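You operate a simulated robot arm through the tools that you are given. There is no shell and no other tool. Be economical: measure what you need, move in short steps, check, and stop when the job is done.

The job below is to be done with a simulated two-armed robot. You get a single attempt, and the scene is never put back.

Task
Put the blue tub on the top of the near shut drum away on the lower shelf of the side table. Then put the blue pad from the left end of the mill table on the green book. Then put one of the pebbles from the long bench top on top of the brown wooden block there. Do these in the order given.

It is judged by the outcome, as a careful person would: the job done as asked, and still so three seconds after it is handed in. It fails if anything else is knocked over, pushed out of place, dropped, spilled or broken.

Robot
Two 7-joint arms with two-finger parallel grippers on one trunk, on a base that drives. Base frame: it is fixed to the floor where the robot stands at the start and does not move with it; the origin is under the middle of the robot, x ahead of it, y to its left, z up. Lengths are in mm, angles in degrees, forces in N, time in s.
The left shoulder is at the start at [30, 119, 935], the right one opposite. With the tool pointing down near the work surface each hand reaches from about 260 to 680 mm from the robot's upright axis, wherever it stands, measured 20 degrees to its own side. Places, roughly: lower shelf of the side table [-4700, -5800, 300]; pebble [-3000, -9750, 750]; wooden block [-3500, -9500, 750]. Payload 3.43 kg a hand.
The TCP of each hand is the grasp point between the finger pads, 30 mm short of the fingertips. In the tool frame z runs along the fingers and y along their closing line. The gripper opens to 94 mm. The fingers are 28 mm wide and 10 mm thick; the gripper's body (50 by 96 mm) begins 55 mm behind the TCP.
Orientation is that of the tool frame in the base frame, as a unit quaternion [w, x, y, z]. With the fingers straight down and closing along the base's y, the tool's x points along the base's -x, its y along +y and its z along -z.

Tools
- The arms move only by the tool nudge_tool. It takes "left_steps", "right_steps" or both (then of equal length, played together; a hand with none holds still); each is a list of rows, each an object (a shift or turn left out is 0, a gripper value left out holds the last) with "xyz": the shift along the tool's x, y, z in m, a list of three; "rotation": the turn, a rotation vector about the tool's x, y, z in degrees, a list of three; "fingers": the finger opening in m, from 0 to 0.094. In form: [{"xyz": [tx, ty, tz], "rotation": [ax, ay, az], "fingers": fingers}, ...]. A call has 1 to 12 rows; each row is the pose to reach, as a shift and turn from the pose commanded when the call began, along the tool's axes at that moment. A row lasts 0.2 s, in which the tool goes at most 50 mm and 8.6 degrees; a call with a longer step from one row to the next is refused whole, and so is a gripper value outside its range. A pose out of reach is approached as far as the arm can. The call stops where the force on the tool passes 40 N (or 10 N more than at its start, if that is more) or the arm is blocked; 0.2 s more then pass. The fingers move at their own pace (about 72 mm/s each) and stop on an object; they squeeze with about 33 N. The grip force told is the motor's: it shows also when the fingers shut on nothing. Time passes only in rows, and 0.2 s behind the last, so rows that repeat a pose let the fingers close. It gives the time, the measured TCP pose, the force on the tool (base axes), the opening and the grip force at its end, in the units of the frame above (readings bear some noise), with the torque about the TCP (base axes, N m) and any sound that the robot's microphone picked up.
- Cameras (640 x 400 px; columns grow to the right, rows downward): "scene" is now at [24.9, 16.9, 1635.9]; the picture's right is [0.48, -0.88, 0.00], its down [-0.77, -0.42, -0.49] and it looks along [0.43, 0.23, -0.87] (base axes); focal length 248 px, centre (320, 200). "left" rides on the left gripper at [76, -14, -102] in its tool frame; the picture's right is [0.18, 0.98, 0.00], its down [-0.75, 0.14, -0.64] and it looks along [-0.63, 0.12, 0.77] (tool axes); focal length 243 px, centre (320, 200). "right" rides on the right gripper at [76, 14, -102] in its tool frame; the picture's right is [-0.18, 0.98, 0.00], its down [-0.75, -0.14, -0.64] and it looks along [-0.63, -0.12, 0.77] (tool axes); focal length 243 px, centre (320, 200). There is no depth. A picture from a camera that has moved, and an enlarged one, comes with that camera's place and axes in the base frame and with its lens. The place of the scene camera against the robot may be out by one fixed shift of up to 25 mm in any direction.
- camera(camera): a new picture of that camera. The clock stands still meanwhile.
- raise_lower(by): slides the trunk up (or, below 0, down) by that many mm; the arms and the scene camera ride with it, the base frame stays. It gives what a move gives, with no picture.
- drive_base(legs): drives the robot by 1 to 6 legs, each [ahead, turn to the left] in mm and degrees, along the robot's own axes; the way and the turn of a leg run together, so that a leg with both is an arc; at most 1500 mm and 180 degrees a leg. The arms and the cameras ride along, it lands a little off, and it stops where it bumps. It gives what a move gives.
- pan_tilt(pan, tilt): turns the head with the scene camera to pan (to the left, within 143 degrees either way) and tilt (down, from -29 to 69), counted from straight ahead of the robot. It gives what a move gives.
- inspect(camera, box): a new picture of the part [left, top, right, bottom] of that camera's present view, enlarged. The clock stands still meanwhile.
- close_job(): hands the job in; it is judged then, once.

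Go step by step. Nothing tells you exact positions but the pictures and the camera data: compare them with the known pose of the tool, close in by small moves and look again before you grip or let go. The budget is 165 turns and 130 pictures, counting those below and the enlarged ones. Unless the task says otherwise, let go and move clear before handing in, and close with one line.

The tools are called after "Emit:" as a command line: name --argument value ..., lists and objects as JSON in quotes. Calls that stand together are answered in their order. nudge_tool: Moves the arms, as the interface text tells. Its arguments: {"type":"object","properties":{"left_steps":{"type":"array"},"right_steps":{"type":"array"}},"required":[]} The other tools are called the same way: raise_lower (by) slides the trunk up or down; drive_base (legs) drives the base; pan_tilt (pan, tilt) turns the head that bears the scene camera; camera (camera) takes a picture; inspect (camera, box) takes an enlarged picture of a part of a camera's view; close_job () hands the job in.

At the start:

```text
time_s: 0.0
left_ee_pos: [294.5, 456.5, 985.5]
left_tcp_rot: [0.001, 0.0, 1.0, 0.0]
left_wrist_force: [-0.6, 0.8, -0.6]
left_ft_torque: [0.01, -0.03, -0.03]
left_grip_width: 94.2
left_finger_force: 0.1
right_ee_pos: [292.5, 59.2, 986.3]
right_tcp_rot: [0.001, 0.0, 1.0, 0.0]
right_wrist_force: [0.3, -0.4, 0.0]
right_ft_torque: [-0.01, 0.03, 0.04]
right_grip_width: 94.1
right_finger_force: 0.1
trunk travel left (down, up): [-200.0, 210.0]
robot x, y, heading: [3.0, 2.1, -0.2]
head pan, tilt: [28.5, 60.7]
```

scene: 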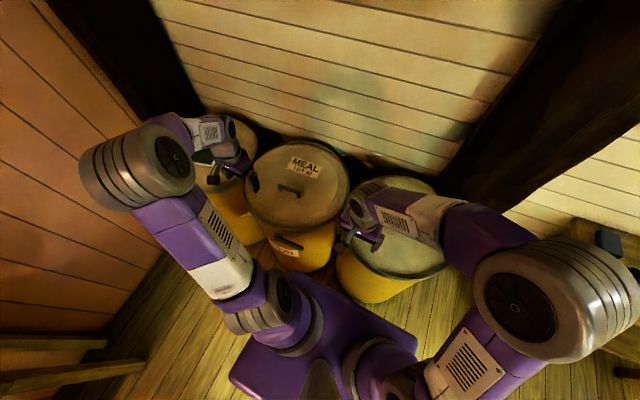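
right: 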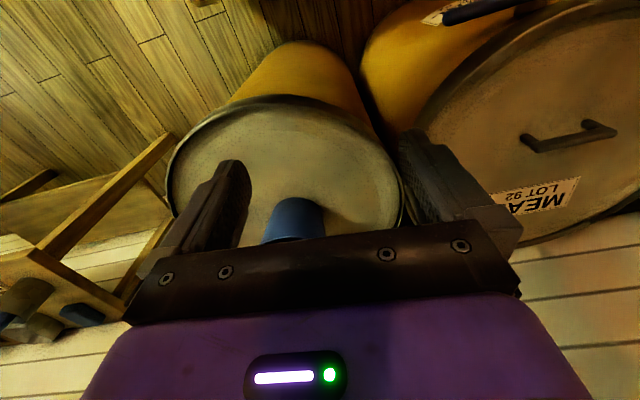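
left: 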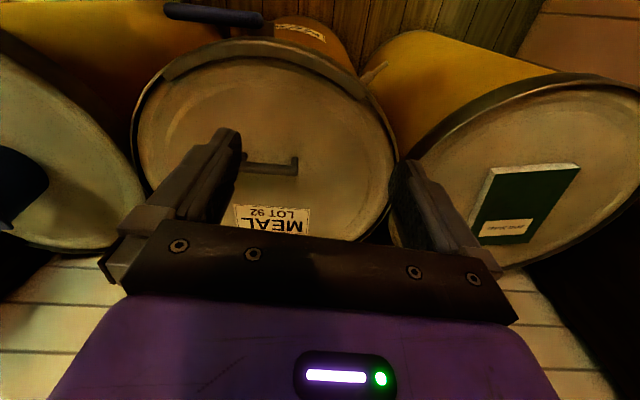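

I see three drums ahead; the right-hand camera shows a blue tub on the right drum, and the left camera shows a green book on the left drum. I look around with the head first.

Emit:
pan_tilt --pan -20 --tilt 40

Emit:
camera --camera "scene"

Emit:
pan_tilt --pan -110 --tilt 20

Emit:
camera --camera "scene"

Emit:
pan_tilt --pan 120 --tilt 20

Emit:
camera --camera "scene"

```text
time_s: 1.2
left_ee_pos: [296.3, 455.9, 986.2]
left_tcp_rot: [-0.001, -0.001, 1.0, 0.001]
left_wrist_force: [-0.8, 0.0, -0.3]
left_ft_torque: [0.01, 0.02, -0.01]
left_grip_width: 94.1
left_finger_force: 0.1
right_ee_pos: [291.2, 57.6, 987.3]
right_tcp_rot: [-0.001, 0.0, 1.0, 0.0]
right_wrist_force: [0.2, 0.2, -0.9]
right_ft_torque: [-0.01, -0.02, -0.01]
right_grip_width: 94.0
right_finger_force: 0.1
trunk travel left (down, up): [-200.0, 210.0]
robot x, y, heading: [-2.2, -1.3, -0.0]
head pan, tilt: [-20.0, 40.0]
```

```text
126 pictures are left
camera scene: at [46.9, -43.5, 1663.4], right [-0.34, -0.94, 0.0], down [-0.6, 0.22, -0.77], along [0.72, -0.26, -0.64], focal length 248 px, centre (320, 200)
```

scene: 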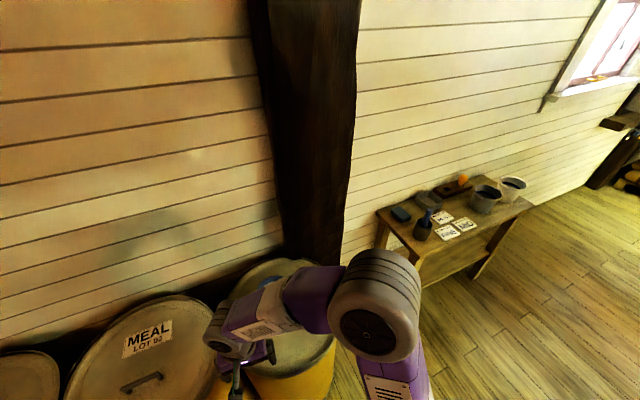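

```text
time_s: 2.8
left_ee_pos: [294.5, 456.4, 985.6]
left_tcp_rot: [0.0, 0.001, 1.0, 0.0]
left_wrist_force: [-0.2, -0.3, -0.2]
left_ft_torque: [0.01, -0.05, 0.02]
left_grip_width: 93.9
left_finger_force: 0.0
right_ee_pos: [291.9, 58.5, 986.6]
right_tcp_rot: [-0.001, 0.0, 1.0, 0.0]
right_wrist_force: [0.3, 0.8, 0.7]
right_ft_torque: [0.03, 0.01, 0.03]
right_grip_width: 93.9
right_finger_force: 0.1
trunk travel left (down, up): [-200.0, 210.0]
robot x, y, heading: [2.2, -1.2, -0.1]
head pan, tilt: [-110.0, 20.0]
```

```text
125 pictures are left
camera scene: at [-64.8, -102.0, 1694.8], right [-0.94, 0.34, 0.0], down [0.12, 0.32, -0.94], along [-0.32, -0.88, -0.34], focal length 248 px, centre (320, 200)
```

scene: 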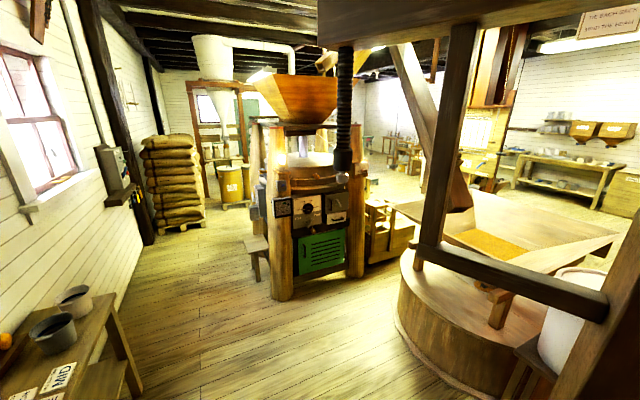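

```text
time_s: 6.1
left_ee_pos: [295.6, 457.7, 985.4]
left_tcp_rot: [0.0, 0.0, 1.0, 0.0]
left_wrist_force: [0.2, -0.3, 0.0]
left_ft_torque: [0.02, 0.0, 0.01]
left_grip_width: 94.0
left_finger_force: 0.0
right_ee_pos: [291.6, 56.9, 986.4]
right_tcp_rot: [0.0, 0.0, 1.0, 0.0]
right_wrist_force: [0.0, 0.0, 0.2]
right_ft_torque: [-0.06, -0.02, 0.0]
right_grip_width: 94.2
right_finger_force: 0.2
trunk travel left (down, up): [-200.0, 210.0]
robot x, y, heading: [-2.1, 0.6, 0.0]
head pan, tilt: [120.0, 20.0]
```

```text
124 pictures are left
camera scene: at [-79.5, 66.2, 1694.8], right [0.87, 0.5, 0.0], down [0.17, -0.3, -0.94], along [-0.47, 0.81, -0.34], focal length 248 px, centre (320, 200)
```

scene: 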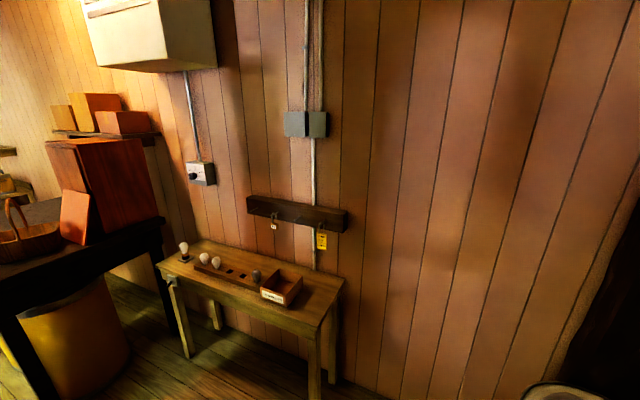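

The room is large; the tub, the green book and a table with a bluish pad are near here, the side table is far off. I shift the right hand sideways to triangulate the tub, and look closer at the table on the right.

Emit:
pan_tilt --pan -48 --tilt 35

Emit:
inspect --camera "scene" --box '[120, 60, 440, 260]'

Emit:
nudge_tool --right_steps '[{"xyz": [0, -0.05, 0]}, {"xyz": [0, -0.1, 0]}, {"xyz": [0, -0.15, 0]}, {"xyz": [0, -0.15, 0]}]'

Emit:
camera --camera "right"

```text
time_s: 8.6
left_ee_pos: [295.0, 456.5, 985.9]
left_tcp_rot: [0.0, -0.001, 1.0, 0.0]
left_wrist_force: [0.1, 0.6, 0.3]
left_ft_torque: [0.01, -0.02, 0.0]
left_grip_width: 94.3
left_finger_force: 0.0
right_ee_pos: [292.2, 57.9, 986.7]
right_tcp_rot: [0.0, -0.001, 1.0, 0.0]
right_wrist_force: [0.0, -0.2, 0.7]
right_ft_torque: [0.0, -0.01, 0.0]
right_grip_width: 94.1
right_finger_force: 0.0
trunk travel left (down, up): [-200.0, 210.0]
robot x, y, heading: [-0.2, 4.2, -0.1]
head pan, tilt: [-48.0, 35.0]
```

```text
2.00 times, centred on (280, 160) of scene
camera zoom: at [26.0, -79.9, 1671.0], right [-0.74, -0.67, 0.0], down [-0.38, 0.43, -0.82], along [0.55, -0.61, -0.57], focal length 496 px, centre (400, 280)
```

zoom: 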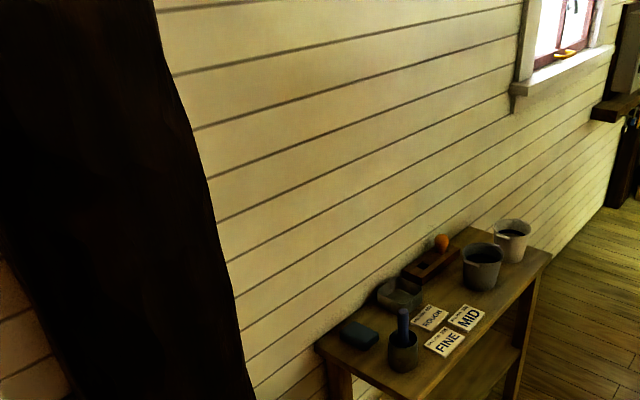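

```text
time_s: 9.6
left_ee_pos: [295.2, 456.1, 984.5]
left_tcp_rot: [0.0, 0.0, 1.0, 0.0]
left_wrist_force: [0.8, 1.1, -0.5]
left_ft_torque: [-0.01, 0.02, -0.03]
left_grip_width: 94.1
left_finger_force: 0.0
right_ee_pos: [290.8, -90.2, 986.1]
right_tcp_rot: [0.0, 0.0, 1.0, 0.0]
right_wrist_force: [0.3, -0.5, 0.3]
right_ft_torque: [-0.02, -0.01, 0.02]
right_grip_width: 93.9
right_finger_force: 0.0
trunk travel left (down, up): [-200.0, 210.0]
robot x, y, heading: [0.6, 0.7, 0.2]
head pan, tilt: [-48.0, 35.0]
```

```text
122 pictures are left
camera right: at [215.7, -77.1, 1089.8], right [0.18, 0.98, 0.0], down [0.75, -0.14, 0.64], along [0.63, -0.12, -0.77], focal length 243 px, centre (320, 200)
```

right: 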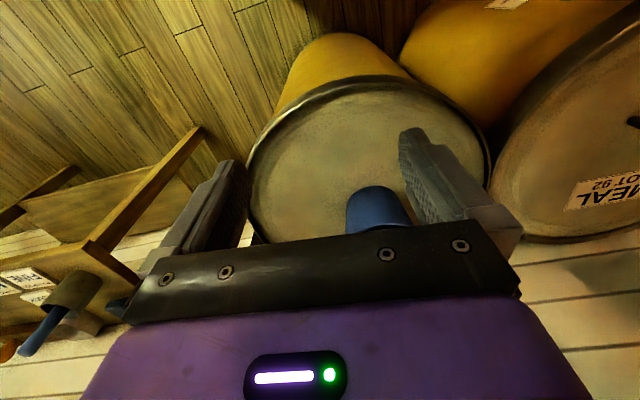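

The tub stands near (520,-33) at about z 740. I look from the scene camera and from the left hand for a better side view.

Emit:
pan_tilt --pan -5 --tilt 60

Emit:
camera --camera "scene"

Emit:
inspect --camera "right" --box '[300, 150, 460, 250]'

```text
time_s: 10.7
left_ee_pos: [295.9, 456.1, 986.0]
left_tcp_rot: [-0.001, 0.0, 1.0, 0.0]
left_wrist_force: [0.2, -0.7, 0.1]
left_ft_torque: [-0.01, 0.04, -0.02]
left_grip_width: 93.9
left_finger_force: 0.2
right_ee_pos: [293.0, -91.8, 986.4]
right_tcp_rot: [0.0, 0.0, 1.0, 0.001]
right_wrist_force: [-0.4, 0.3, -0.6]
right_ft_torque: [0.01, -0.04, 0.04]
right_grip_width: 94.0
right_finger_force: 0.1
trunk travel left (down, up): [-200.0, 210.0]
robot x, y, heading: [-0.2, 0.2, 0.1]
head pan, tilt: [-5.0, 60.0]
```

```text
121 pictures are left
camera scene: at [33.4, -20.4, 1636.7], right [-0.09, -1.0, 0.0], down [-0.86, 0.08, -0.5], along [0.5, -0.04, -0.87], focal length 248 px, centre (320, 200)
```

scene: 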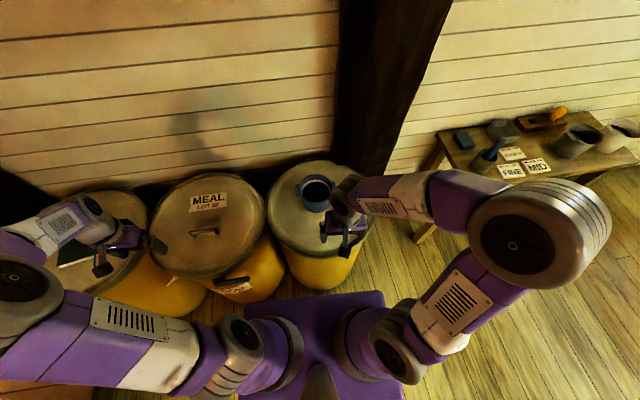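

```text
4.00 times, centred on (380, 200) of right
camera zoom: at [215.5, -77.4, 1089.8], right [0.18, 0.98, 0.0], down [0.75, -0.14, 0.64], along [0.63, -0.12, -0.77], focal length 970 px, centre (80, 200)
```

zoom: 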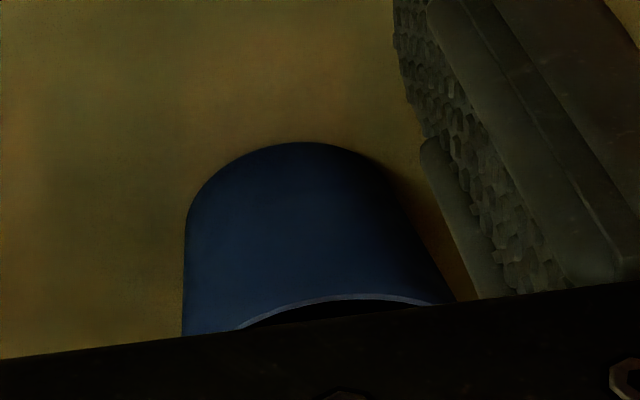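

The tub is an open pot on the right drum; I zoom in on it, and on the table's objects.

Emit:
inspect --camera "scene" --box '[270, 150, 366, 210]'

Emit:
inspect --camera "scene" --box '[430, 90, 640, 220]'

```text
6.67 times, centred on (318, 180) of scene
camera zoom: at [33.4, -20.4, 1636.7], right [-0.09, -1.0, 0.0], down [-0.86, 0.08, -0.5], along [0.5, -0.04, -0.87], focal length 1654 px, centre (333, 333)
```

zoom: 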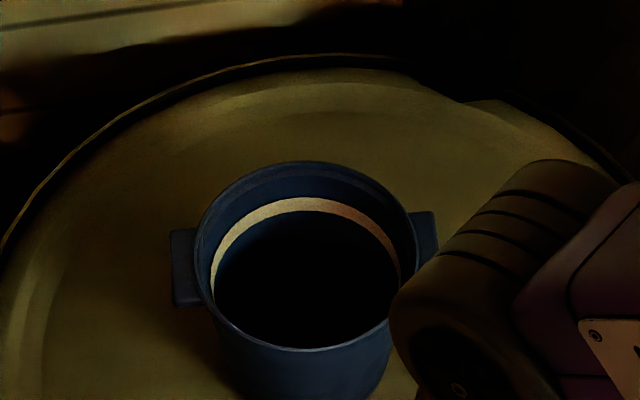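

```text
3.05 times, centred on (535, 155) of scene
camera zoom: at [33.4, -20.4, 1636.7], right [-0.09, -1.0, 0.0], down [-0.86, 0.08, -0.5], along [0.5, -0.04, -0.87], focal length 756 px, centre (-335, 337)
```

zoom: 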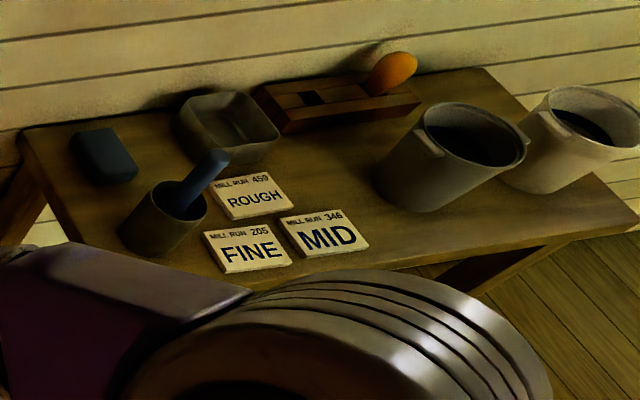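

The tub looks wider (about 130 mm at the rim, with two small lugs) than the gripper opens. I tilt the right hand to view it from the side and measure it.

Emit:
nudge_tool --right_steps '[{"xyz": [0, 0, 0.01], "rotation": [0, -8, 0]}, {"xyz": [0, 0, 0.02], "rotation": [0, -16, 0]}, {"xyz": [0, 0.01, 0.04], "rotation": [0, -24, 0]}, {"xyz": [0.01, 0.02, 0.06], "rotation": [0, -32, 0]}, {"xyz": [0.02, 0.03, 0.08], "rotation": [0, -40, 0]}, {"xyz": [0.03, 0.04, 0.1], "rotation": [0, -45, 0]}, {"xyz": [0.03, 0.05, 0.11], "rotation": [0, -45, 0]}]'

Emit:
camera --camera "right"

```text
time_s: 12.3
left_ee_pos: [294.1, 455.9, 984.9]
left_tcp_rot: [0.0, 0.0, 1.0, 0.0]
left_wrist_force: [-0.3, 1.1, -0.5]
left_ft_torque: [0.0, 0.01, 0.01]
left_grip_width: 94.0
left_finger_force: 0.1
right_ee_pos: [302.3, 20.5, 855.7]
right_tcp_rot: [0.385, 0.0, 0.923, 0.001]
right_wrist_force: [11.3, -1.1, 2.3]
right_ft_torque: [0.05, 0.64, 0.14]
right_grip_width: 93.9
right_finger_force: 0.1
right hand out of reach, approached as far as the arm can: row 2, 3, 4, 5, 6, 7
trunk travel left (down, up): [-200.0, 210.0]
robot x, y, heading: [0.6, 2.1, -0.0]
head pan, tilt: [-5.0, 60.0]
```

```text
117 pictures are left
camera right: at [176.9, 35.3, 874.7], right [0.13, 0.98, 0.13], down [0.07, -0.14, 0.99], along [0.99, -0.12, -0.09], focal length 243 px, centre (320, 200)
```

right: 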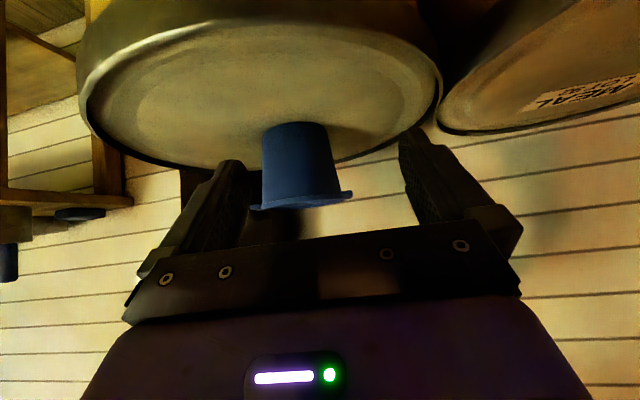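

Emit:
inspect --camera "right" --box '[230, 100, 390, 220]'

Emit:
inspect --camera "scene" --box '[260, 130, 380, 280]'

```text
3.33 times, centred on (310, 160) of right
camera zoom: at [176.9, 35.3, 874.7], right [0.13, 0.98, 0.13], down [0.07, -0.14, 0.99], along [0.99, -0.12, -0.09], focal length 809 px, centre (353, 333)
```

zoom: 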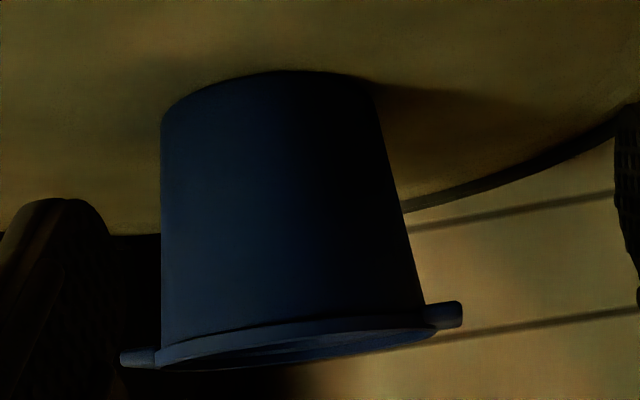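

```text
2.67 times, centred on (320, 205) of scene
camera zoom: at [32.5, -20.3, 1636.7], right [-0.09, -1.0, 0.0], down [-0.86, 0.08, -0.5], along [0.5, -0.04, -0.87], focal length 661 px, centre (320, 187)
```

zoom: 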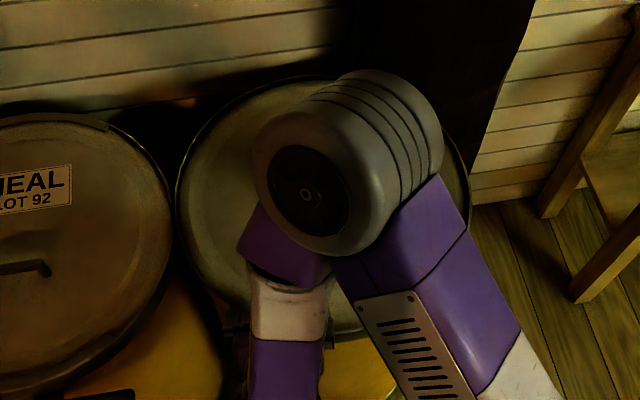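

The tub's rim is about 124 mm wide at z≈848, centre near (540,-40), base on the drum at z≈741, with flat tabs on its ±y sides. Before choosing a grip I need the shelf's geometry, so I bring the hand back upright and zoom toward the side table.

Emit:
nudge_tool --right_steps '[{"xyz": [0, 0, -0.03], "rotation": [0, 8, 0]}, {"xyz": [0, 0, -0.06], "rotation": [0, 16, 0]}, {"xyz": [0, 0, -0.09], "rotation": [0, 24, 0]}, {"xyz": [0, 0, -0.11], "rotation": [0, 32, 0]}, {"xyz": [-0.03, -0.04, -0.12], "rotation": [0, 40, 0]}, {"xyz": [-0.06, -0.08, -0.12], "rotation": [0, 45, 0]}, {"xyz": [-0.08, -0.12, -0.12], "rotation": [0, 45, 0]}, {"xyz": [-0.08, -0.15, -0.12], "rotation": [0, 45, 0]}]'

Emit:
pan_tilt --pan -125 --tilt 12

Emit:
inspect --camera "scene" --box '[220, 120, 460, 270]'

Emit:
camera --camera "scene"

```text
refused: row 5 steps farther than a row can; nothing moved
```

```text
time_s: 14.3
left_ee_pos: [295.2, 456.2, 986.1]
left_tcp_rot: [0.0, 0.0, 1.0, 0.001]
left_wrist_force: [0.3, 0.0, 0.1]
left_ft_torque: [0.0, -0.01, 0.01]
left_grip_width: 93.8
left_finger_force: 0.0
right_ee_pos: [302.1, 20.4, 856.0]
right_tcp_rot: [0.383, 0.0, 0.924, 0.0]
right_wrist_force: [23.2, 4.7, 0.3]
right_ft_torque: [0.0, 0.28, -0.89]
right_grip_width: 93.9
right_finger_force: 0.1
trunk travel left (down, up): [-200.0, 210.0]
robot x, y, heading: [1.7, -1.2, 0.1]
head pan, tilt: [-125.0, 12.0]
```

```text
2.67 times, centred on (340, 195) of scene
camera zoom: at [-86.4, -90.9, 1707.8], right [-0.82, 0.57, 0.0], down [0.12, 0.17, -0.98], along [-0.56, -0.8, -0.21], focal length 661 px, centre (267, 213)
```

zoom: 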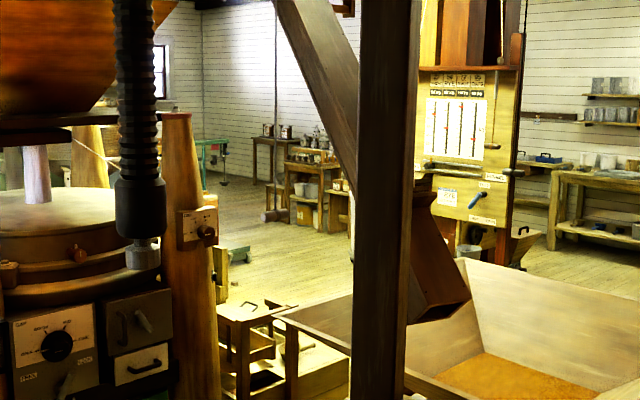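

```text
113 pictures are left
camera scene: at [-86.4, -90.9, 1707.8], right [-0.82, 0.57, 0.0], down [0.12, 0.17, -0.98], along [-0.56, -0.8, -0.21], focal length 248 px, centre (320, 200)
```

scene: 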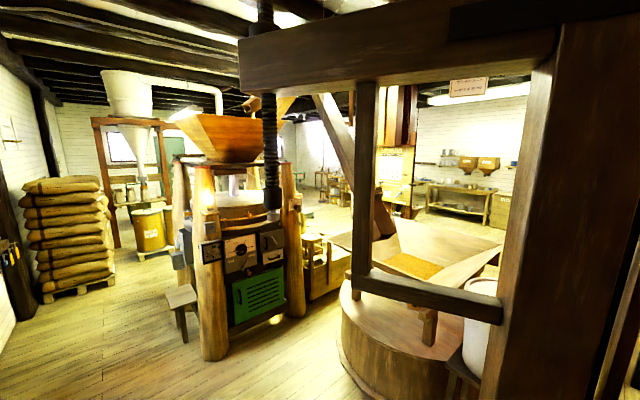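

The right hand feels a force near its folded limit, so I unwind it gently upward in smaller steps.

Emit:
nudge_tool --right_steps '[{"xyz": [-0.014, -0.02, 0.014]}, {"xyz": [-0.03, -0.04, 0.0], "rotation": [0, 6, 0]}, {"xyz": [-0.05, -0.06, -0.02], "rotation": [0, 12, 0]}, {"xyz": [-0.07, -0.08, -0.04], "rotation": [0, 20, 0]}, {"xyz": [-0.09, -0.1, -0.06], "rotation": [0, 28, 0]}, {"xyz": [-0.1, -0.11, -0.08], "rotation": [0, 36, 0]}, {"xyz": [-0.1, -0.11, -0.09], "rotation": [0, 44, 0]}, {"xyz": [-0.1, -0.11, -0.1], "rotation": [0, 45, 0]}, {"xyz": [-0.1, -0.11, -0.1], "rotation": [0, 45, 0]}]'

```text
time_s: 16.3
left_ee_pos: [296.4, 455.9, 985.6]
left_tcp_rot: [-0.001, 0.0, 1.0, 0.001]
left_wrist_force: [0.0, -0.4, 0.1]
left_ft_torque: [-0.01, 0.04, -0.02]
left_grip_width: 94.3
left_finger_force: 0.1
right_ee_pos: [303.1, -90.6, 998.9]
right_tcp_rot: [0.001, 0.001, 1.0, 0.001]
right_wrist_force: [1.1, 0.3, -0.6]
right_ft_torque: [0.02, 0.02, -0.01]
right_grip_width: 93.9
right_finger_force: 0.0
right hand out of reach, approached as far as the arm can: row 1, 2, 3, 4
trunk travel left (down, up): [-200.0, 210.0]
robot x, y, heading: [-2.1, -0.3, 0.1]
head pan, tilt: [-125.0, 12.0]
```

The arm is free again. The side table lies at about (310,195) of the zoom; I enlarge it.

Emit:
inspect --camera "scene" --box '[306, 160, 370, 210]'

```text
8.00 times, centred on (338, 185) of scene
camera zoom: at [-86.0, -90.8, 1707.9], right [-0.82, 0.57, 0.0], down [0.12, 0.17, -0.98], along [-0.56, -0.8, -0.21], focal length 1984 px, centre (176, 320)
```

zoom: 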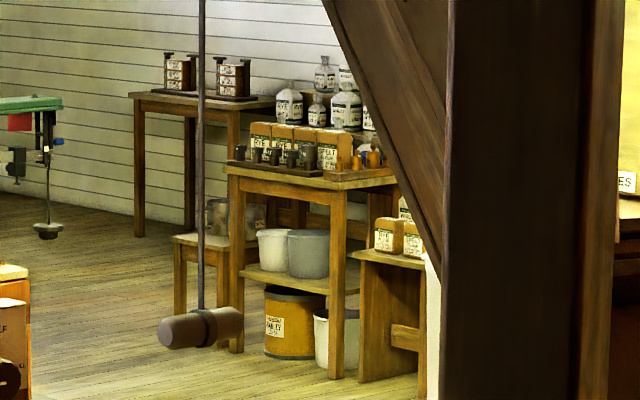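

The side table has a lower shelf holding a white and a gray tub. I need the robot's own size and a route, so I look down at the base and further round to the right and left.

Emit:
pan_tilt --pan -143 --tilt 25

Emit:
camera --camera "scene"

Emit:
pan_tilt --pan -85 --tilt 30

Emit:
camera --camera "scene"

Emit:
pan_tilt --pan -90 --tilt 69

Emit:
camera --camera "scene"

```text
time_s: 17.1
left_ee_pos: [295.2, 455.9, 986.7]
left_tcp_rot: [0.0, 0.0, 1.0, 0.001]
left_wrist_force: [-1.6, 0.2, -0.2]
left_ft_torque: [0.0, -0.01, 0.0]
left_grip_width: 94.0
left_finger_force: 0.1
right_ee_pos: [302.6, -90.1, 998.1]
right_tcp_rot: [0.0, 0.0, 1.0, 0.0]
right_wrist_force: [0.1, 0.0, -0.2]
right_ft_torque: [0.01, 0.0, 0.0]
right_grip_width: 94.0
right_finger_force: 0.1
trunk travel left (down, up): [-200.0, 210.0]
robot x, y, heading: [-1.1, 2.9, -0.2]
head pan, tilt: [-143.0, 25.0]
```

```text
111 pictures are left
camera scene: at [-106.5, -70.0, 1686.8], right [-0.6, 0.8, 0.0], down [0.34, 0.25, -0.91], along [-0.72, -0.55, -0.42], focal length 248 px, centre (320, 200)
```

scene: 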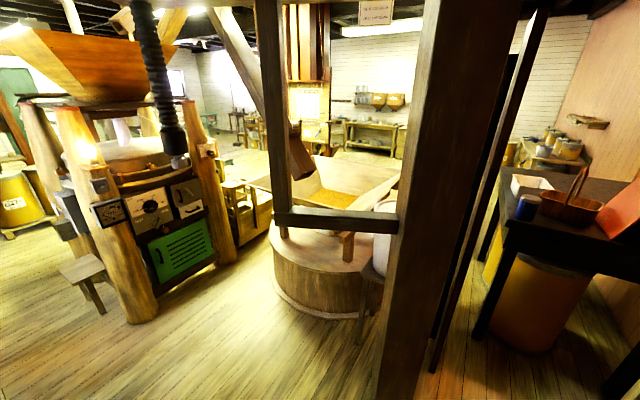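

```text
time_s: 18.4
left_ee_pos: [296.1, 455.8, 985.4]
left_tcp_rot: [0.0, 0.0, 1.0, 0.0]
left_wrist_force: [-0.4, -0.3, 0.5]
left_ft_torque: [0.04, -0.01, -0.02]
left_grip_width: 94.1
left_finger_force: 0.0
right_ee_pos: [302.9, -91.0, 998.4]
right_tcp_rot: [0.001, 0.0, 1.0, 0.0]
right_wrist_force: [-0.3, 1.7, 0.5]
right_ft_torque: [0.0, 0.01, 0.0]
right_grip_width: 93.9
right_finger_force: 0.1
trunk travel left (down, up): [-200.0, 210.0]
robot x, y, heading: [0.8, 3.7, -0.1]
head pan, tilt: [-85.0, 30.0]
```

```text
110 pictures are left
camera scene: at [-25.2, -104.6, 1678.8], right [-1.0, -0.09, 0.0], down [-0.04, 0.5, -0.87], along [0.07, -0.86, -0.5], focal length 248 px, centre (320, 200)
```

scene: 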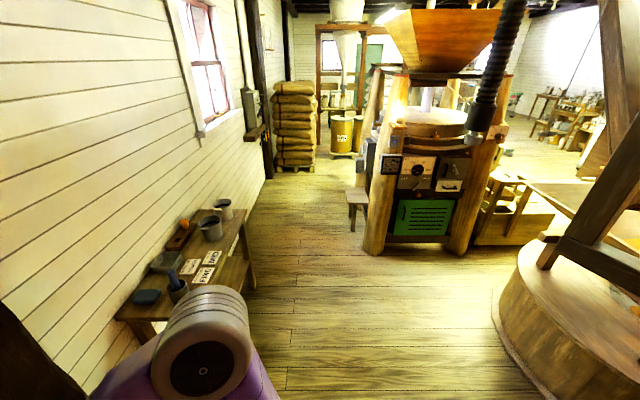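

```text
time_s: 19.5
left_ee_pos: [294.6, 456.3, 984.8]
left_tcp_rot: [0.0, 0.0, 1.0, 0.0]
left_wrist_force: [0.3, 0.1, 0.5]
left_ft_torque: [0.01, -0.02, 0.02]
left_grip_width: 94.2
left_finger_force: 0.0
right_ee_pos: [302.7, -91.3, 998.1]
right_tcp_rot: [-0.001, 0.0, 1.0, 0.0]
right_wrist_force: [0.0, 0.7, -0.6]
right_ft_torque: [0.02, -0.02, -0.04]
right_grip_width: 93.9
right_finger_force: 0.0
trunk travel left (down, up): [-200.0, 210.0]
robot x, y, heading: [0.4, 1.6, 0.1]
head pan, tilt: [-90.0, 68.8]
```

```text
109 pictures are left
camera scene: at [-33.0, -70.5, 1627.3], right [-1.0, 0.0, 0.0], down [0.0, 0.93, -0.36], along [0.0, -0.36, -0.93], focal length 248 px, centre (320, 200)
```

scene: 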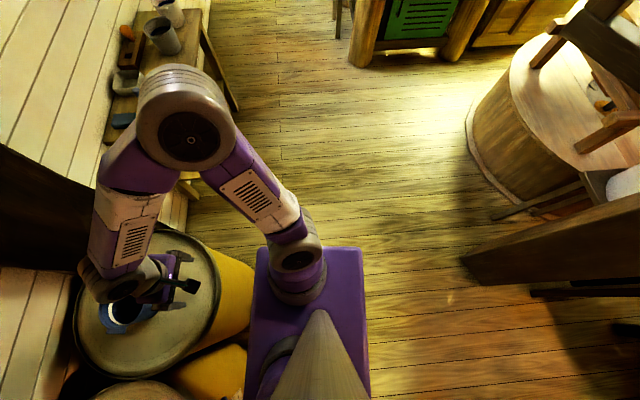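

The tub stands clear. I plan to pinch its near wall with the fingers closing along x, so I move the right hand over the near rim while yawing the tool a quarter turn.

Emit:
nudge_tool --right_steps '[{"xyz": [-0.02, 0.005, 0], "rotation": [0, 0, 8]}, {"xyz": [-0.04, 0.01, 0], "rotation": [0, 0, 16]}, {"xyz": [-0.06, 0.015, 0], "rotation": [0, 0, 24]}, {"xyz": [-0.08, 0.02, 0], "rotation": [0, 0, 32]}, {"xyz": [-0.1, 0.03, 0], "rotation": [0, 0, 40]}, {"xyz": [-0.12, 0.035, 0], "rotation": [0, 0, 48]}, {"xyz": [-0.14, 0.04, 0], "rotation": [0, 0, 56]}, {"xyz": [-0.16, 0.045, 0], "rotation": [0, 0, 64]}, {"xyz": [-0.165, 0.05, 0], "rotation": [0, 0, 72]}, {"xyz": [-0.165, 0.05, 0], "rotation": [0, 0, 80]}, {"xyz": [-0.165, 0.05, 0], "rotation": [0, 0, 88]}, {"xyz": [-0.165, 0.05, 0], "rotation": [0, 0, 90]}]'

Emit:
camera --camera "right"

Emit:
pan_tilt --pan 10 --tilt 60

Emit:
inspect --camera "scene" --box '[260, 120, 460, 245]'

```text
time_s: 22.1
left_ee_pos: [295.5, 455.9, 985.0]
left_tcp_rot: [0.0, 0.0, 1.0, -0.001]
left_wrist_force: [0.5, 0.1, 0.1]
left_ft_torque: [0.01, 0.02, 0.0]
left_grip_width: 94.4
left_finger_force: 0.1
right_ee_pos: [467.4, -40.9, 998.9]
right_tcp_rot: [0.0, 0.708, 0.706, 0.001]
right_wrist_force: [0.3, 0.5, 0.0]
right_ft_torque: [-0.01, -0.02, 0.03]
right_grip_width: 93.9
right_finger_force: 0.0
trunk travel left (down, up): [-200.0, 210.0]
robot x, y, heading: [0.1, -1.6, -0.0]
head pan, tilt: [-90.0, 68.8]
```

```text
108 pictures are left
camera right: at [482.6, 34.9, 1102.1], right [0.98, -0.19, 0.0], down [-0.14, -0.75, 0.64], along [-0.12, -0.63, -0.77], focal length 243 px, centre (320, 200)
```

right: 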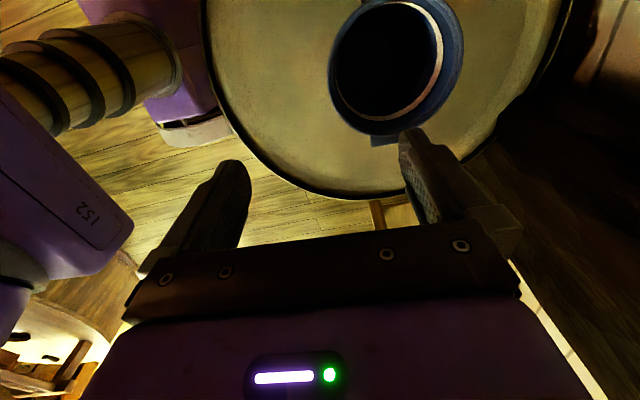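

```text
time_s: 23.8
left_ee_pos: [295.8, 455.7, 986.6]
left_tcp_rot: [0.0, 0.0, 1.0, 0.0]
left_wrist_force: [0.6, 0.7, -0.5]
left_ft_torque: [-0.03, 0.02, 0.01]
left_grip_width: 94.0
left_finger_force: 0.2
right_ee_pos: [468.3, -40.3, 998.4]
right_tcp_rot: [0.0, 0.707, 0.707, 0.0]
right_wrist_force: [-0.3, 1.2, -0.5]
right_ft_torque: [-0.04, -0.01, -0.03]
right_grip_width: 94.1
right_finger_force: 0.0
trunk travel left (down, up): [-200.0, 210.0]
robot x, y, heading: [-1.0, -0.7, 0.1]
head pan, tilt: [10.0, 60.0]
```

```text
3.20 times, centred on (360, 182) of scene
camera zoom: at [32.6, -3.0, 1636.7], right [0.17, -0.98, 0.0], down [-0.85, -0.15, -0.5], along [0.49, 0.09, -0.87], focal length 794 px, centre (192, 256)
```

zoom: 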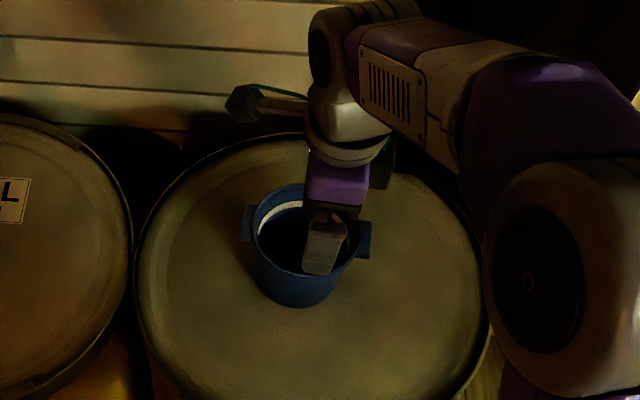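

The rim centre comes to about (542,-29), near wall at x≈484. I check the inside before putting a finger in.

Emit:
inspect --camera "right" --box '[310, 0, 490, 150]'

```text
2.67 times, centred on (400, 75) of right
camera zoom: at [482.3, 35.0, 1102.1], right [0.98, -0.18, 0.0], down [-0.14, -0.75, 0.64], along [-0.12, -0.63, -0.77], focal length 647 px, centre (107, 533)
```

zoom: 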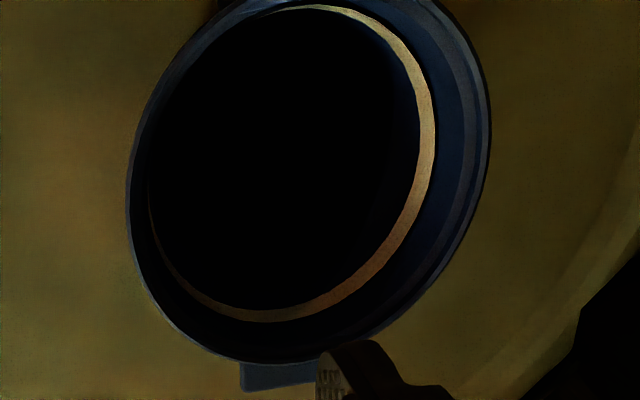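

The tub shows only a dark inside with a cream band. I lower the open fingers astride the near wall.

Emit:
nudge_tool --right_steps '[{"xyz": [0.011, 0.017, 0.0]}, {"xyz": [0.011, 0.017, 0.04]}, {"xyz": [0.011, 0.017, 0.08]}, {"xyz": [0.011, 0.017, 0.11]}, {"xyz": [0.011, 0.017, 0.14]}, {"xyz": [0.011, 0.017, 0.165]}, {"xyz": [0.011, 0.017, 0.165]}]'

Emit:
camera --camera "right"

```text
time_s: 25.4
left_ee_pos: [294.7, 457.3, 986.3]
left_tcp_rot: [0.001, 0.0, 1.0, 0.0]
left_wrist_force: [-0.5, 0.3, -0.8]
left_ft_torque: [-0.02, -0.01, -0.01]
left_grip_width: 93.9
left_finger_force: 0.0
right_ee_pos: [484.5, -29.6, 833.4]
right_tcp_rot: [-0.001, 0.708, 0.706, 0.001]
right_wrist_force: [0.9, 0.3, -0.2]
right_ft_torque: [-0.01, 0.0, 0.03]
right_grip_width: 93.9
right_finger_force: 0.1
trunk travel left (down, up): [-200.0, 210.0]
robot x, y, heading: [-2.4, -2.4, 0.0]
head pan, tilt: [10.0, 60.0]
```

```text
105 pictures are left
camera right: at [499.4, 46.1, 936.8], right [0.98, -0.18, 0.0], down [-0.14, -0.75, 0.64], along [-0.12, -0.63, -0.77], focal length 243 px, centre (320, 200)
```

right: 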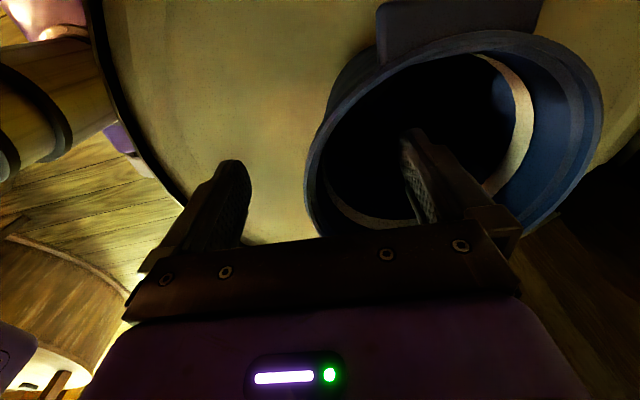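

One finger is inside and one outside the wall. I close the grip.

Emit:
nudge_tool --right_steps '[{"fingers": 0.05}, {"fingers": 0.02}, {"fingers": 0.0}, {"fingers": 0.0}, {"fingers": 0.0}, {"fingers": 0.0}]'

Emit:
camera --camera "right"

```text
time_s: 26.8
left_ee_pos: [295.4, 455.5, 986.2]
left_tcp_rot: [-0.001, 0.0, 1.0, 0.0]
left_wrist_force: [0.5, -0.4, 0.0]
left_ft_torque: [-0.04, -0.03, -0.01]
left_grip_width: 93.7
left_finger_force: 0.1
right_ee_pos: [486.3, -28.7, 834.9]
right_tcp_rot: [0.001, 0.708, 0.706, 0.002]
right_wrist_force: [2.6, -5.2, 11.9]
right_ft_torque: [-0.44, -1.44, -0.5]
right_grip_width: 12.1
right_finger_force: 33.0
trunk travel left (down, up): [-200.0, 210.0]
robot x, y, heading: [-2.3, 1.8, -0.3]
head pan, tilt: [10.0, 60.0]
```

```text
104 pictures are left
camera right: at [499.6, 45.5, 938.1], right [0.98, -0.19, 0.0], down [-0.14, -0.75, 0.64], along [-0.12, -0.63, -0.77], focal length 243 px, centre (320, 200)
```

right: 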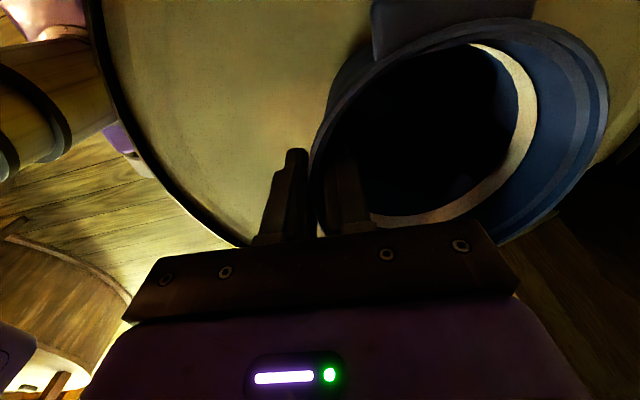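

The wall is held (12 mm). The tapered wall twists the fingers, so I lean the tool a few degrees with the wall, then lift a little.

Emit:
nudge_tool --right_steps '[{"rotation": [-3, 0, 0]}, {"rotation": [-6, 0, 0]}, {"rotation": [-6, 0, 0]}]'

Emit:
nudge_tool --right_steps '[{"xyz": [0, 0, -0.01]}, {"xyz": [0, 0, -0.025]}, {"xyz": [0, 0, -0.04]}, {"xyz": [0, 0, -0.04]}]'

Emit:
camera --camera "right"

Emit:
camera --camera "scene"

```text
time_s: 27.6
left_ee_pos: [296.0, 457.3, 986.9]
left_tcp_rot: [0.001, 0.001, 1.0, 0.0]
left_wrist_force: [0.4, 0.3, -0.4]
left_ft_torque: [-0.03, 0.02, 0.03]
left_grip_width: 94.3
left_finger_force: 0.0
right_ee_pos: [483.7, -29.0, 833.1]
right_tcp_rot: [0.036, 0.706, 0.706, 0.037]
right_wrist_force: [-1.7, -1.0, 5.9]
right_ft_torque: [-0.27, 0.1, -0.09]
right_grip_width: 9.9
right_finger_force: 32.9
trunk travel left (down, up): [-200.0, 210.0]
robot x, y, heading: [3.9, -0.6, 0.4]
head pan, tilt: [10.0, 60.0]
```

```text
time_s: 28.6
left_ee_pos: [295.2, 457.0, 984.7]
left_tcp_rot: [0.0, -0.001, 1.0, -0.001]
left_wrist_force: [1.0, -0.3, -0.6]
left_ft_torque: [-0.01, 0.01, 0.02]
left_grip_width: 93.9
left_finger_force: 0.1
right_ee_pos: [479.3, -29.4, 872.3]
right_tcp_rot: [0.037, 0.706, 0.706, 0.037]
right_wrist_force: [-0.1, -0.8, -1.0]
right_ft_torque: [0.0, 0.07, 0.01]
right_grip_width: 9.9
right_finger_force: 33.5
trunk travel left (down, up): [-200.0, 210.0]
robot x, y, heading: [0.2, 1.2, -0.4]
head pan, tilt: [10.0, 60.0]
```

```text
103 pictures are left
camera right: at [484.3, 46.2, 977.1], right [0.98, -0.18, 0.1], down [-0.21, -0.75, 0.62], along [-0.04, -0.63, -0.78], focal length 243 px, centre (320, 200)
```

right: 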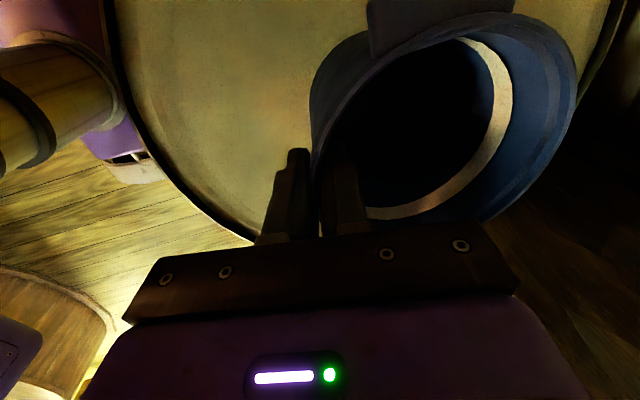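

```text
102 pictures are left
camera scene: at [33.0, -2.9, 1636.6], right [0.17, -0.98, 0.0], down [-0.85, -0.15, -0.5], along [0.49, 0.09, -0.87], focal length 248 px, centre (320, 200)
```

scene: 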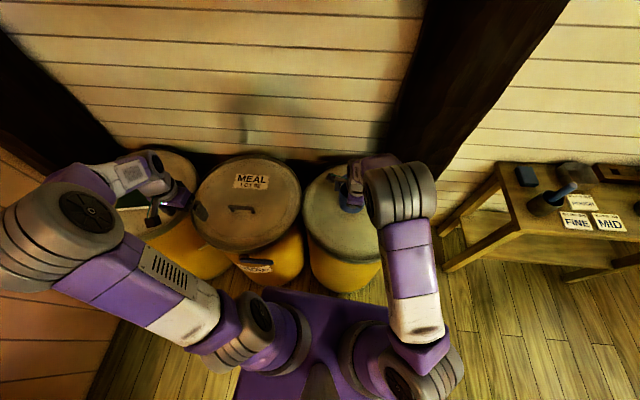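

The tub is lifted cleanly and is light. I raise it higher and draw it in, then back off the drums and turn toward the aisle between the mill and the wall.

Emit:
nudge_tool --right_steps '[{"xyz": [0, 0, -0.04]}, {"xyz": [0, -0.01, -0.08]}, {"xyz": [0, -0.03, -0.11]}, {"xyz": [0, -0.06, -0.12]}, {"xyz": [0, -0.09, -0.12]}, {"xyz": [0, -0.11, -0.12]}, {"xyz": [0, -0.11, -0.12]}]'

Emit:
drive_base --legs '[[-300, 0], [0, -74]]'

Emit:
pan_tilt --pan 0 --tilt 30

Emit:
camera --camera "scene"

```text
time_s: 30.2
left_ee_pos: [293.9, 457.5, 985.8]
left_tcp_rot: [0.0, 0.0, 1.0, 0.0]
left_wrist_force: [0.3, -0.2, -0.1]
left_ft_torque: [0.02, -0.03, 0.02]
left_grip_width: 94.0
left_finger_force: 0.0
right_ee_pos: [358.3, -30.3, 979.8]
right_tcp_rot: [0.037, 0.706, 0.706, 0.037]
right_wrist_force: [-0.5, 0.1, -0.5]
right_ft_torque: [0.01, 0.05, -0.03]
right_grip_width: 9.9
right_finger_force: 32.3
trunk travel left (down, up): [-200.0, 210.0]
robot x, y, heading: [-2.5, 2.5, -0.3]
head pan, tilt: [10.0, 60.0]
```

```text
time_s: 35.4
left_ee_pos: [222.3, -149.1, 986.6]
left_tcp_rot: [0.0, 0.595, 0.804, 0.0]
left_wrist_force: [0.2, -0.2, 0.0]
left_ft_torque: [-0.01, 0.0, 0.02]
left_grip_width: 94.0
left_finger_force: 0.1
right_ee_pos: [-225.0, -352.4, 982.2]
right_tcp_rot: [0.052, 0.988, 0.148, 0.007]
right_wrist_force: [-0.2, 0.3, -1.1]
right_ft_torque: [0.04, 0.01, 0.01]
right_grip_width: 9.7
right_finger_force: 33.0
trunk travel left (down, up): [-200.0, 210.0]
robot x, y, heading: [-301.9, 0.9, -72.8]
head pan, tilt: [10.0, 60.0]
```

```text
time_s: 36.4
left_ee_pos: [222.8, -149.4, 985.8]
left_tcp_rot: [0.0, 0.594, 0.804, 0.0]
left_wrist_force: [-0.5, 0.5, -0.1]
left_ft_torque: [0.02, 0.01, 0.01]
left_grip_width: 94.1
left_finger_force: 0.0
right_ee_pos: [-224.4, -352.1, 981.1]
right_tcp_rot: [0.052, 0.988, 0.147, 0.009]
right_wrist_force: [-0.6, -0.5, 0.1]
right_ft_torque: [0.05, -0.01, -0.01]
right_grip_width: 9.6
right_finger_force: 32.9
trunk travel left (down, up): [-200.0, 210.0]
robot x, y, heading: [-302.6, -2.0, -73.2]
head pan, tilt: [0.0, 30.0]
```

```text
101 pictures are left
camera scene: at [-285.4, -72.7, 1678.7], right [-0.96, -0.29, 0.0], down [-0.15, 0.48, -0.87], along [0.25, -0.83, -0.5], focal length 248 px, centre (320, 200)
```

scene: 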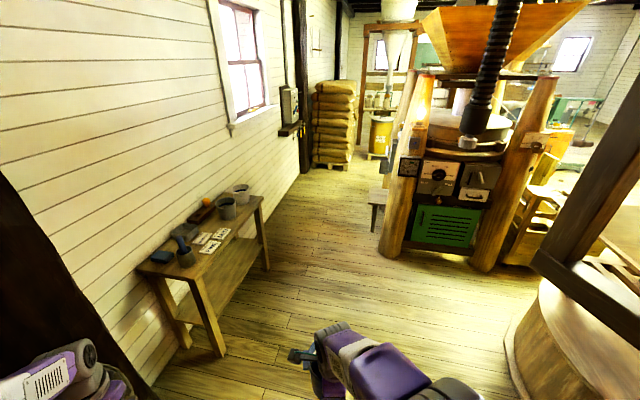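

The aisle is clear: stool near (-196,-2386), table front near x≈600. I drive down the aisle in two legs, then straighten.

Emit:
drive_base --legs '[[0, -1.5], [1500, 0], [660, 0], [0, -15.5], [1300, 0]]'

Emit:
pan_tilt --pan -60 --tilt 20

Emit:
camera --camera "scene"

Emit:
camera --camera "right"

```text
time_s: 54.5
left_ee_pos: [735.2, -3667.1, 985.7]
left_tcp_rot: [0.0, 0.707, 0.707, -0.001]
left_wrist_force: [0.7, -1.4, 0.2]
left_ft_torque: [0.0, 0.01, 0.0]
left_grip_width: 94.0
left_finger_force: 0.0
right_ee_pos: [249.1, -3730.7, 980.8]
right_tcp_rot: [0.053, 0.999, 0.0, 0.0]
right_wrist_force: [-0.6, 0.6, -1.5]
right_ft_torque: [0.03, 0.02, 0.02]
right_grip_width: 9.5
right_finger_force: 32.8
trunk travel left (down, up): [-200.0, 210.0]
robot x, y, heading: [278.9, -3369.6, -90.1]
head pan, tilt: [0.0, 30.0]
```

```text
time_s: 55.8
left_ee_pos: [735.9, -3666.5, 986.0]
left_tcp_rot: [0.0, 0.707, 0.707, 0.0]
left_wrist_force: [-0.4, 0.1, -0.4]
left_ft_torque: [0.02, -0.02, 0.0]
left_grip_width: 94.2
left_finger_force: 0.1
right_ee_pos: [249.1, -3730.6, 980.6]
right_tcp_rot: [0.052, 0.999, 0.0, 0.001]
right_wrist_force: [1.3, -0.1, -1.0]
right_ft_torque: [0.08, 0.02, 0.0]
right_grip_width: 9.6
right_finger_force: 32.8
trunk travel left (down, up): [-200.0, 210.0]
robot x, y, heading: [281.5, -3371.8, -89.7]
head pan, tilt: [-60.0, 20.0]
```

```text
100 pictures are left
camera scene: at [195.8, -3403.3, 1694.8], right [-0.5, 0.87, 0.0], down [0.3, 0.17, -0.94], along [-0.81, -0.47, -0.34], focal length 248 px, centre (320, 200)
```

scene: 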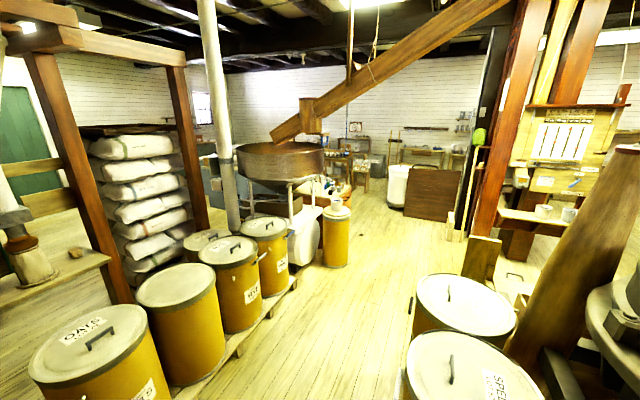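

```text
99 pictures are left
camera right: at [326.0, -3734.6, 1085.4], right [-0.18, -0.98, 0.1], down [-0.75, 0.21, 0.62], along [-0.63, 0.04, -0.78], focal length 243 px, centre (320, 200)
```

right: 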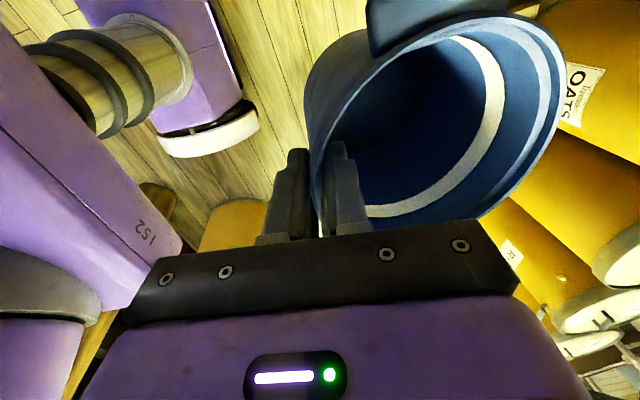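

The tub is empty and firmly held. A free lane about 1 m wide runs west between barrel rows at y≈-4050; I turn into it in two steps.

Emit:
drive_base --legs '[[0, -46], [950, 0], [0, -43], [1000, 0]]'

Emit:
pan_tilt --pan 20 --tilt 20

Emit:
camera --camera "scene"

```text
time_s: 57.3
left_ee_pos: [620.6, -3780.5, 984.7]
left_tcp_rot: [-0.012, 0.805, 0.593, 0.017]
left_wrist_force: [2.5, 37.7, 21.0]
left_ft_torque: [-4.64, -0.03, 0.09]
left_grip_width: 94.1
left_finger_force: 0.1
right_ee_pos: [126.9, -3692.5, 981.9]
right_tcp_rot: [0.054, 0.983, -0.174, -0.008]
right_wrist_force: [-0.7, -0.6, -1.0]
right_ft_torque: [0.02, -0.04, 0.04]
right_grip_width: 9.7
right_finger_force: 33.2
trunk travel left (down, up): [-200.0, 210.0]
robot x, y, heading: [276.8, -3372.6, -109.9]
head pan, tilt: [-60.0, 20.0]
stopped in leg 1: the force on the tool passed its limit at 136 N (the readings are from after the stop); the commanded pose is now the measured one
```

```text
time_s: 58.8
left_ee_pos: [621.6, -3780.9, 986.1]
left_tcp_rot: [-0.013, 0.806, 0.591, 0.015]
left_wrist_force: [3.4, 50.6, 20.5]
left_ft_torque: [-5.87, 0.42, 0.26]
left_grip_width: 94.0
left_finger_force: 0.0
right_ee_pos: [129.6, -3691.7, 984.3]
right_tcp_rot: [0.056, 0.983, -0.174, -0.009]
right_wrist_force: [-0.5, -1.1, -1.2]
right_ft_torque: [0.07, -0.05, -0.02]
right_grip_width: 9.9
right_finger_force: 33.3
trunk travel left (down, up): [-200.0, 210.0]
robot x, y, heading: [278.8, -3369.0, -109.7]
head pan, tilt: [20.0, 20.0]
```

```text
98 pictures are left
camera scene: at [286.4, -3438.7, 1695.3], right [-1.0, 0.0, 0.0], down [0.0, 0.34, -0.94], along [0.0, -0.94, -0.34], focal length 248 px, centre (320, 200)
```

scene: 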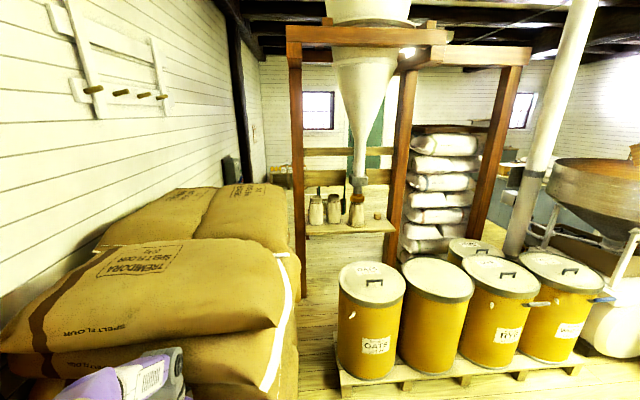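

The left hand touched the grain sacks, which stand nearer than I judged. I turn back to free it.

Emit:
drive_base --legs '[[0, 12], [-250, 0]]'

Emit:
camera --camera "scene"

Emit:
camera --camera "left"

```text
time_s: 61.4
left_ee_pos: [733.5, -3462.4, 982.3]
left_tcp_rot: [-0.016, 0.741, 0.671, 0.014]
left_wrist_force: [-0.9, -0.3, 0.2]
left_ft_torque: [-0.05, 0.01, -0.01]
left_grip_width: 93.8
left_finger_force: 0.0
right_ee_pos: [234.7, -3476.4, 981.6]
right_tcp_rot: [0.053, 0.996, -0.07, -0.004]
right_wrist_force: [0.2, 0.7, -1.7]
right_ft_torque: [0.02, -0.03, 0.01]
right_grip_width: 9.9
right_finger_force: 32.8
trunk travel left (down, up): [-200.0, 210.0]
robot x, y, heading: [312.3, -3126.6, -98.0]
head pan, tilt: [20.0, 20.0]
```

```text
97 pictures are left
camera scene: at [333.9, -3199.7, 1694.9], right [-0.98, -0.21, 0.0], down [-0.07, 0.33, -0.94], along [0.2, -0.92, -0.34], focal length 248 px, centre (320, 200)
```

scene: 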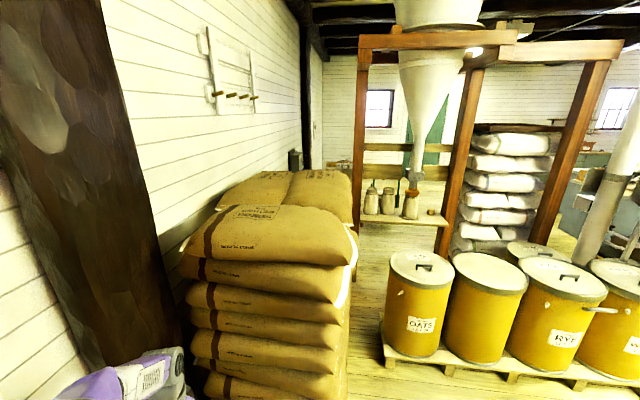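

```text
96 pictures are left
camera left: at [726.4, -3388.6, 1089.5], right [1.0, 0.09, 0.0], down [0.07, -0.79, 0.61], along [0.05, -0.61, -0.79], focal length 243 px, centre (320, 200)
```

left: 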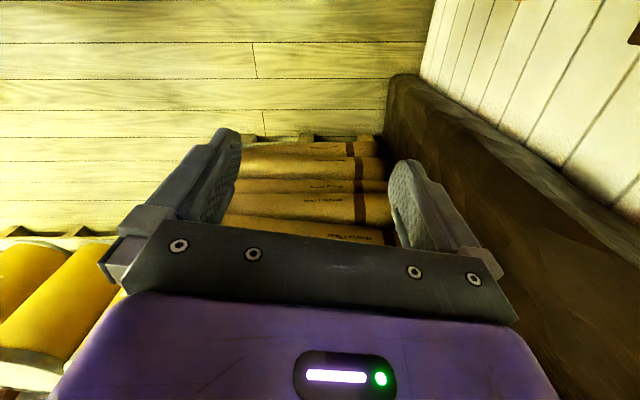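

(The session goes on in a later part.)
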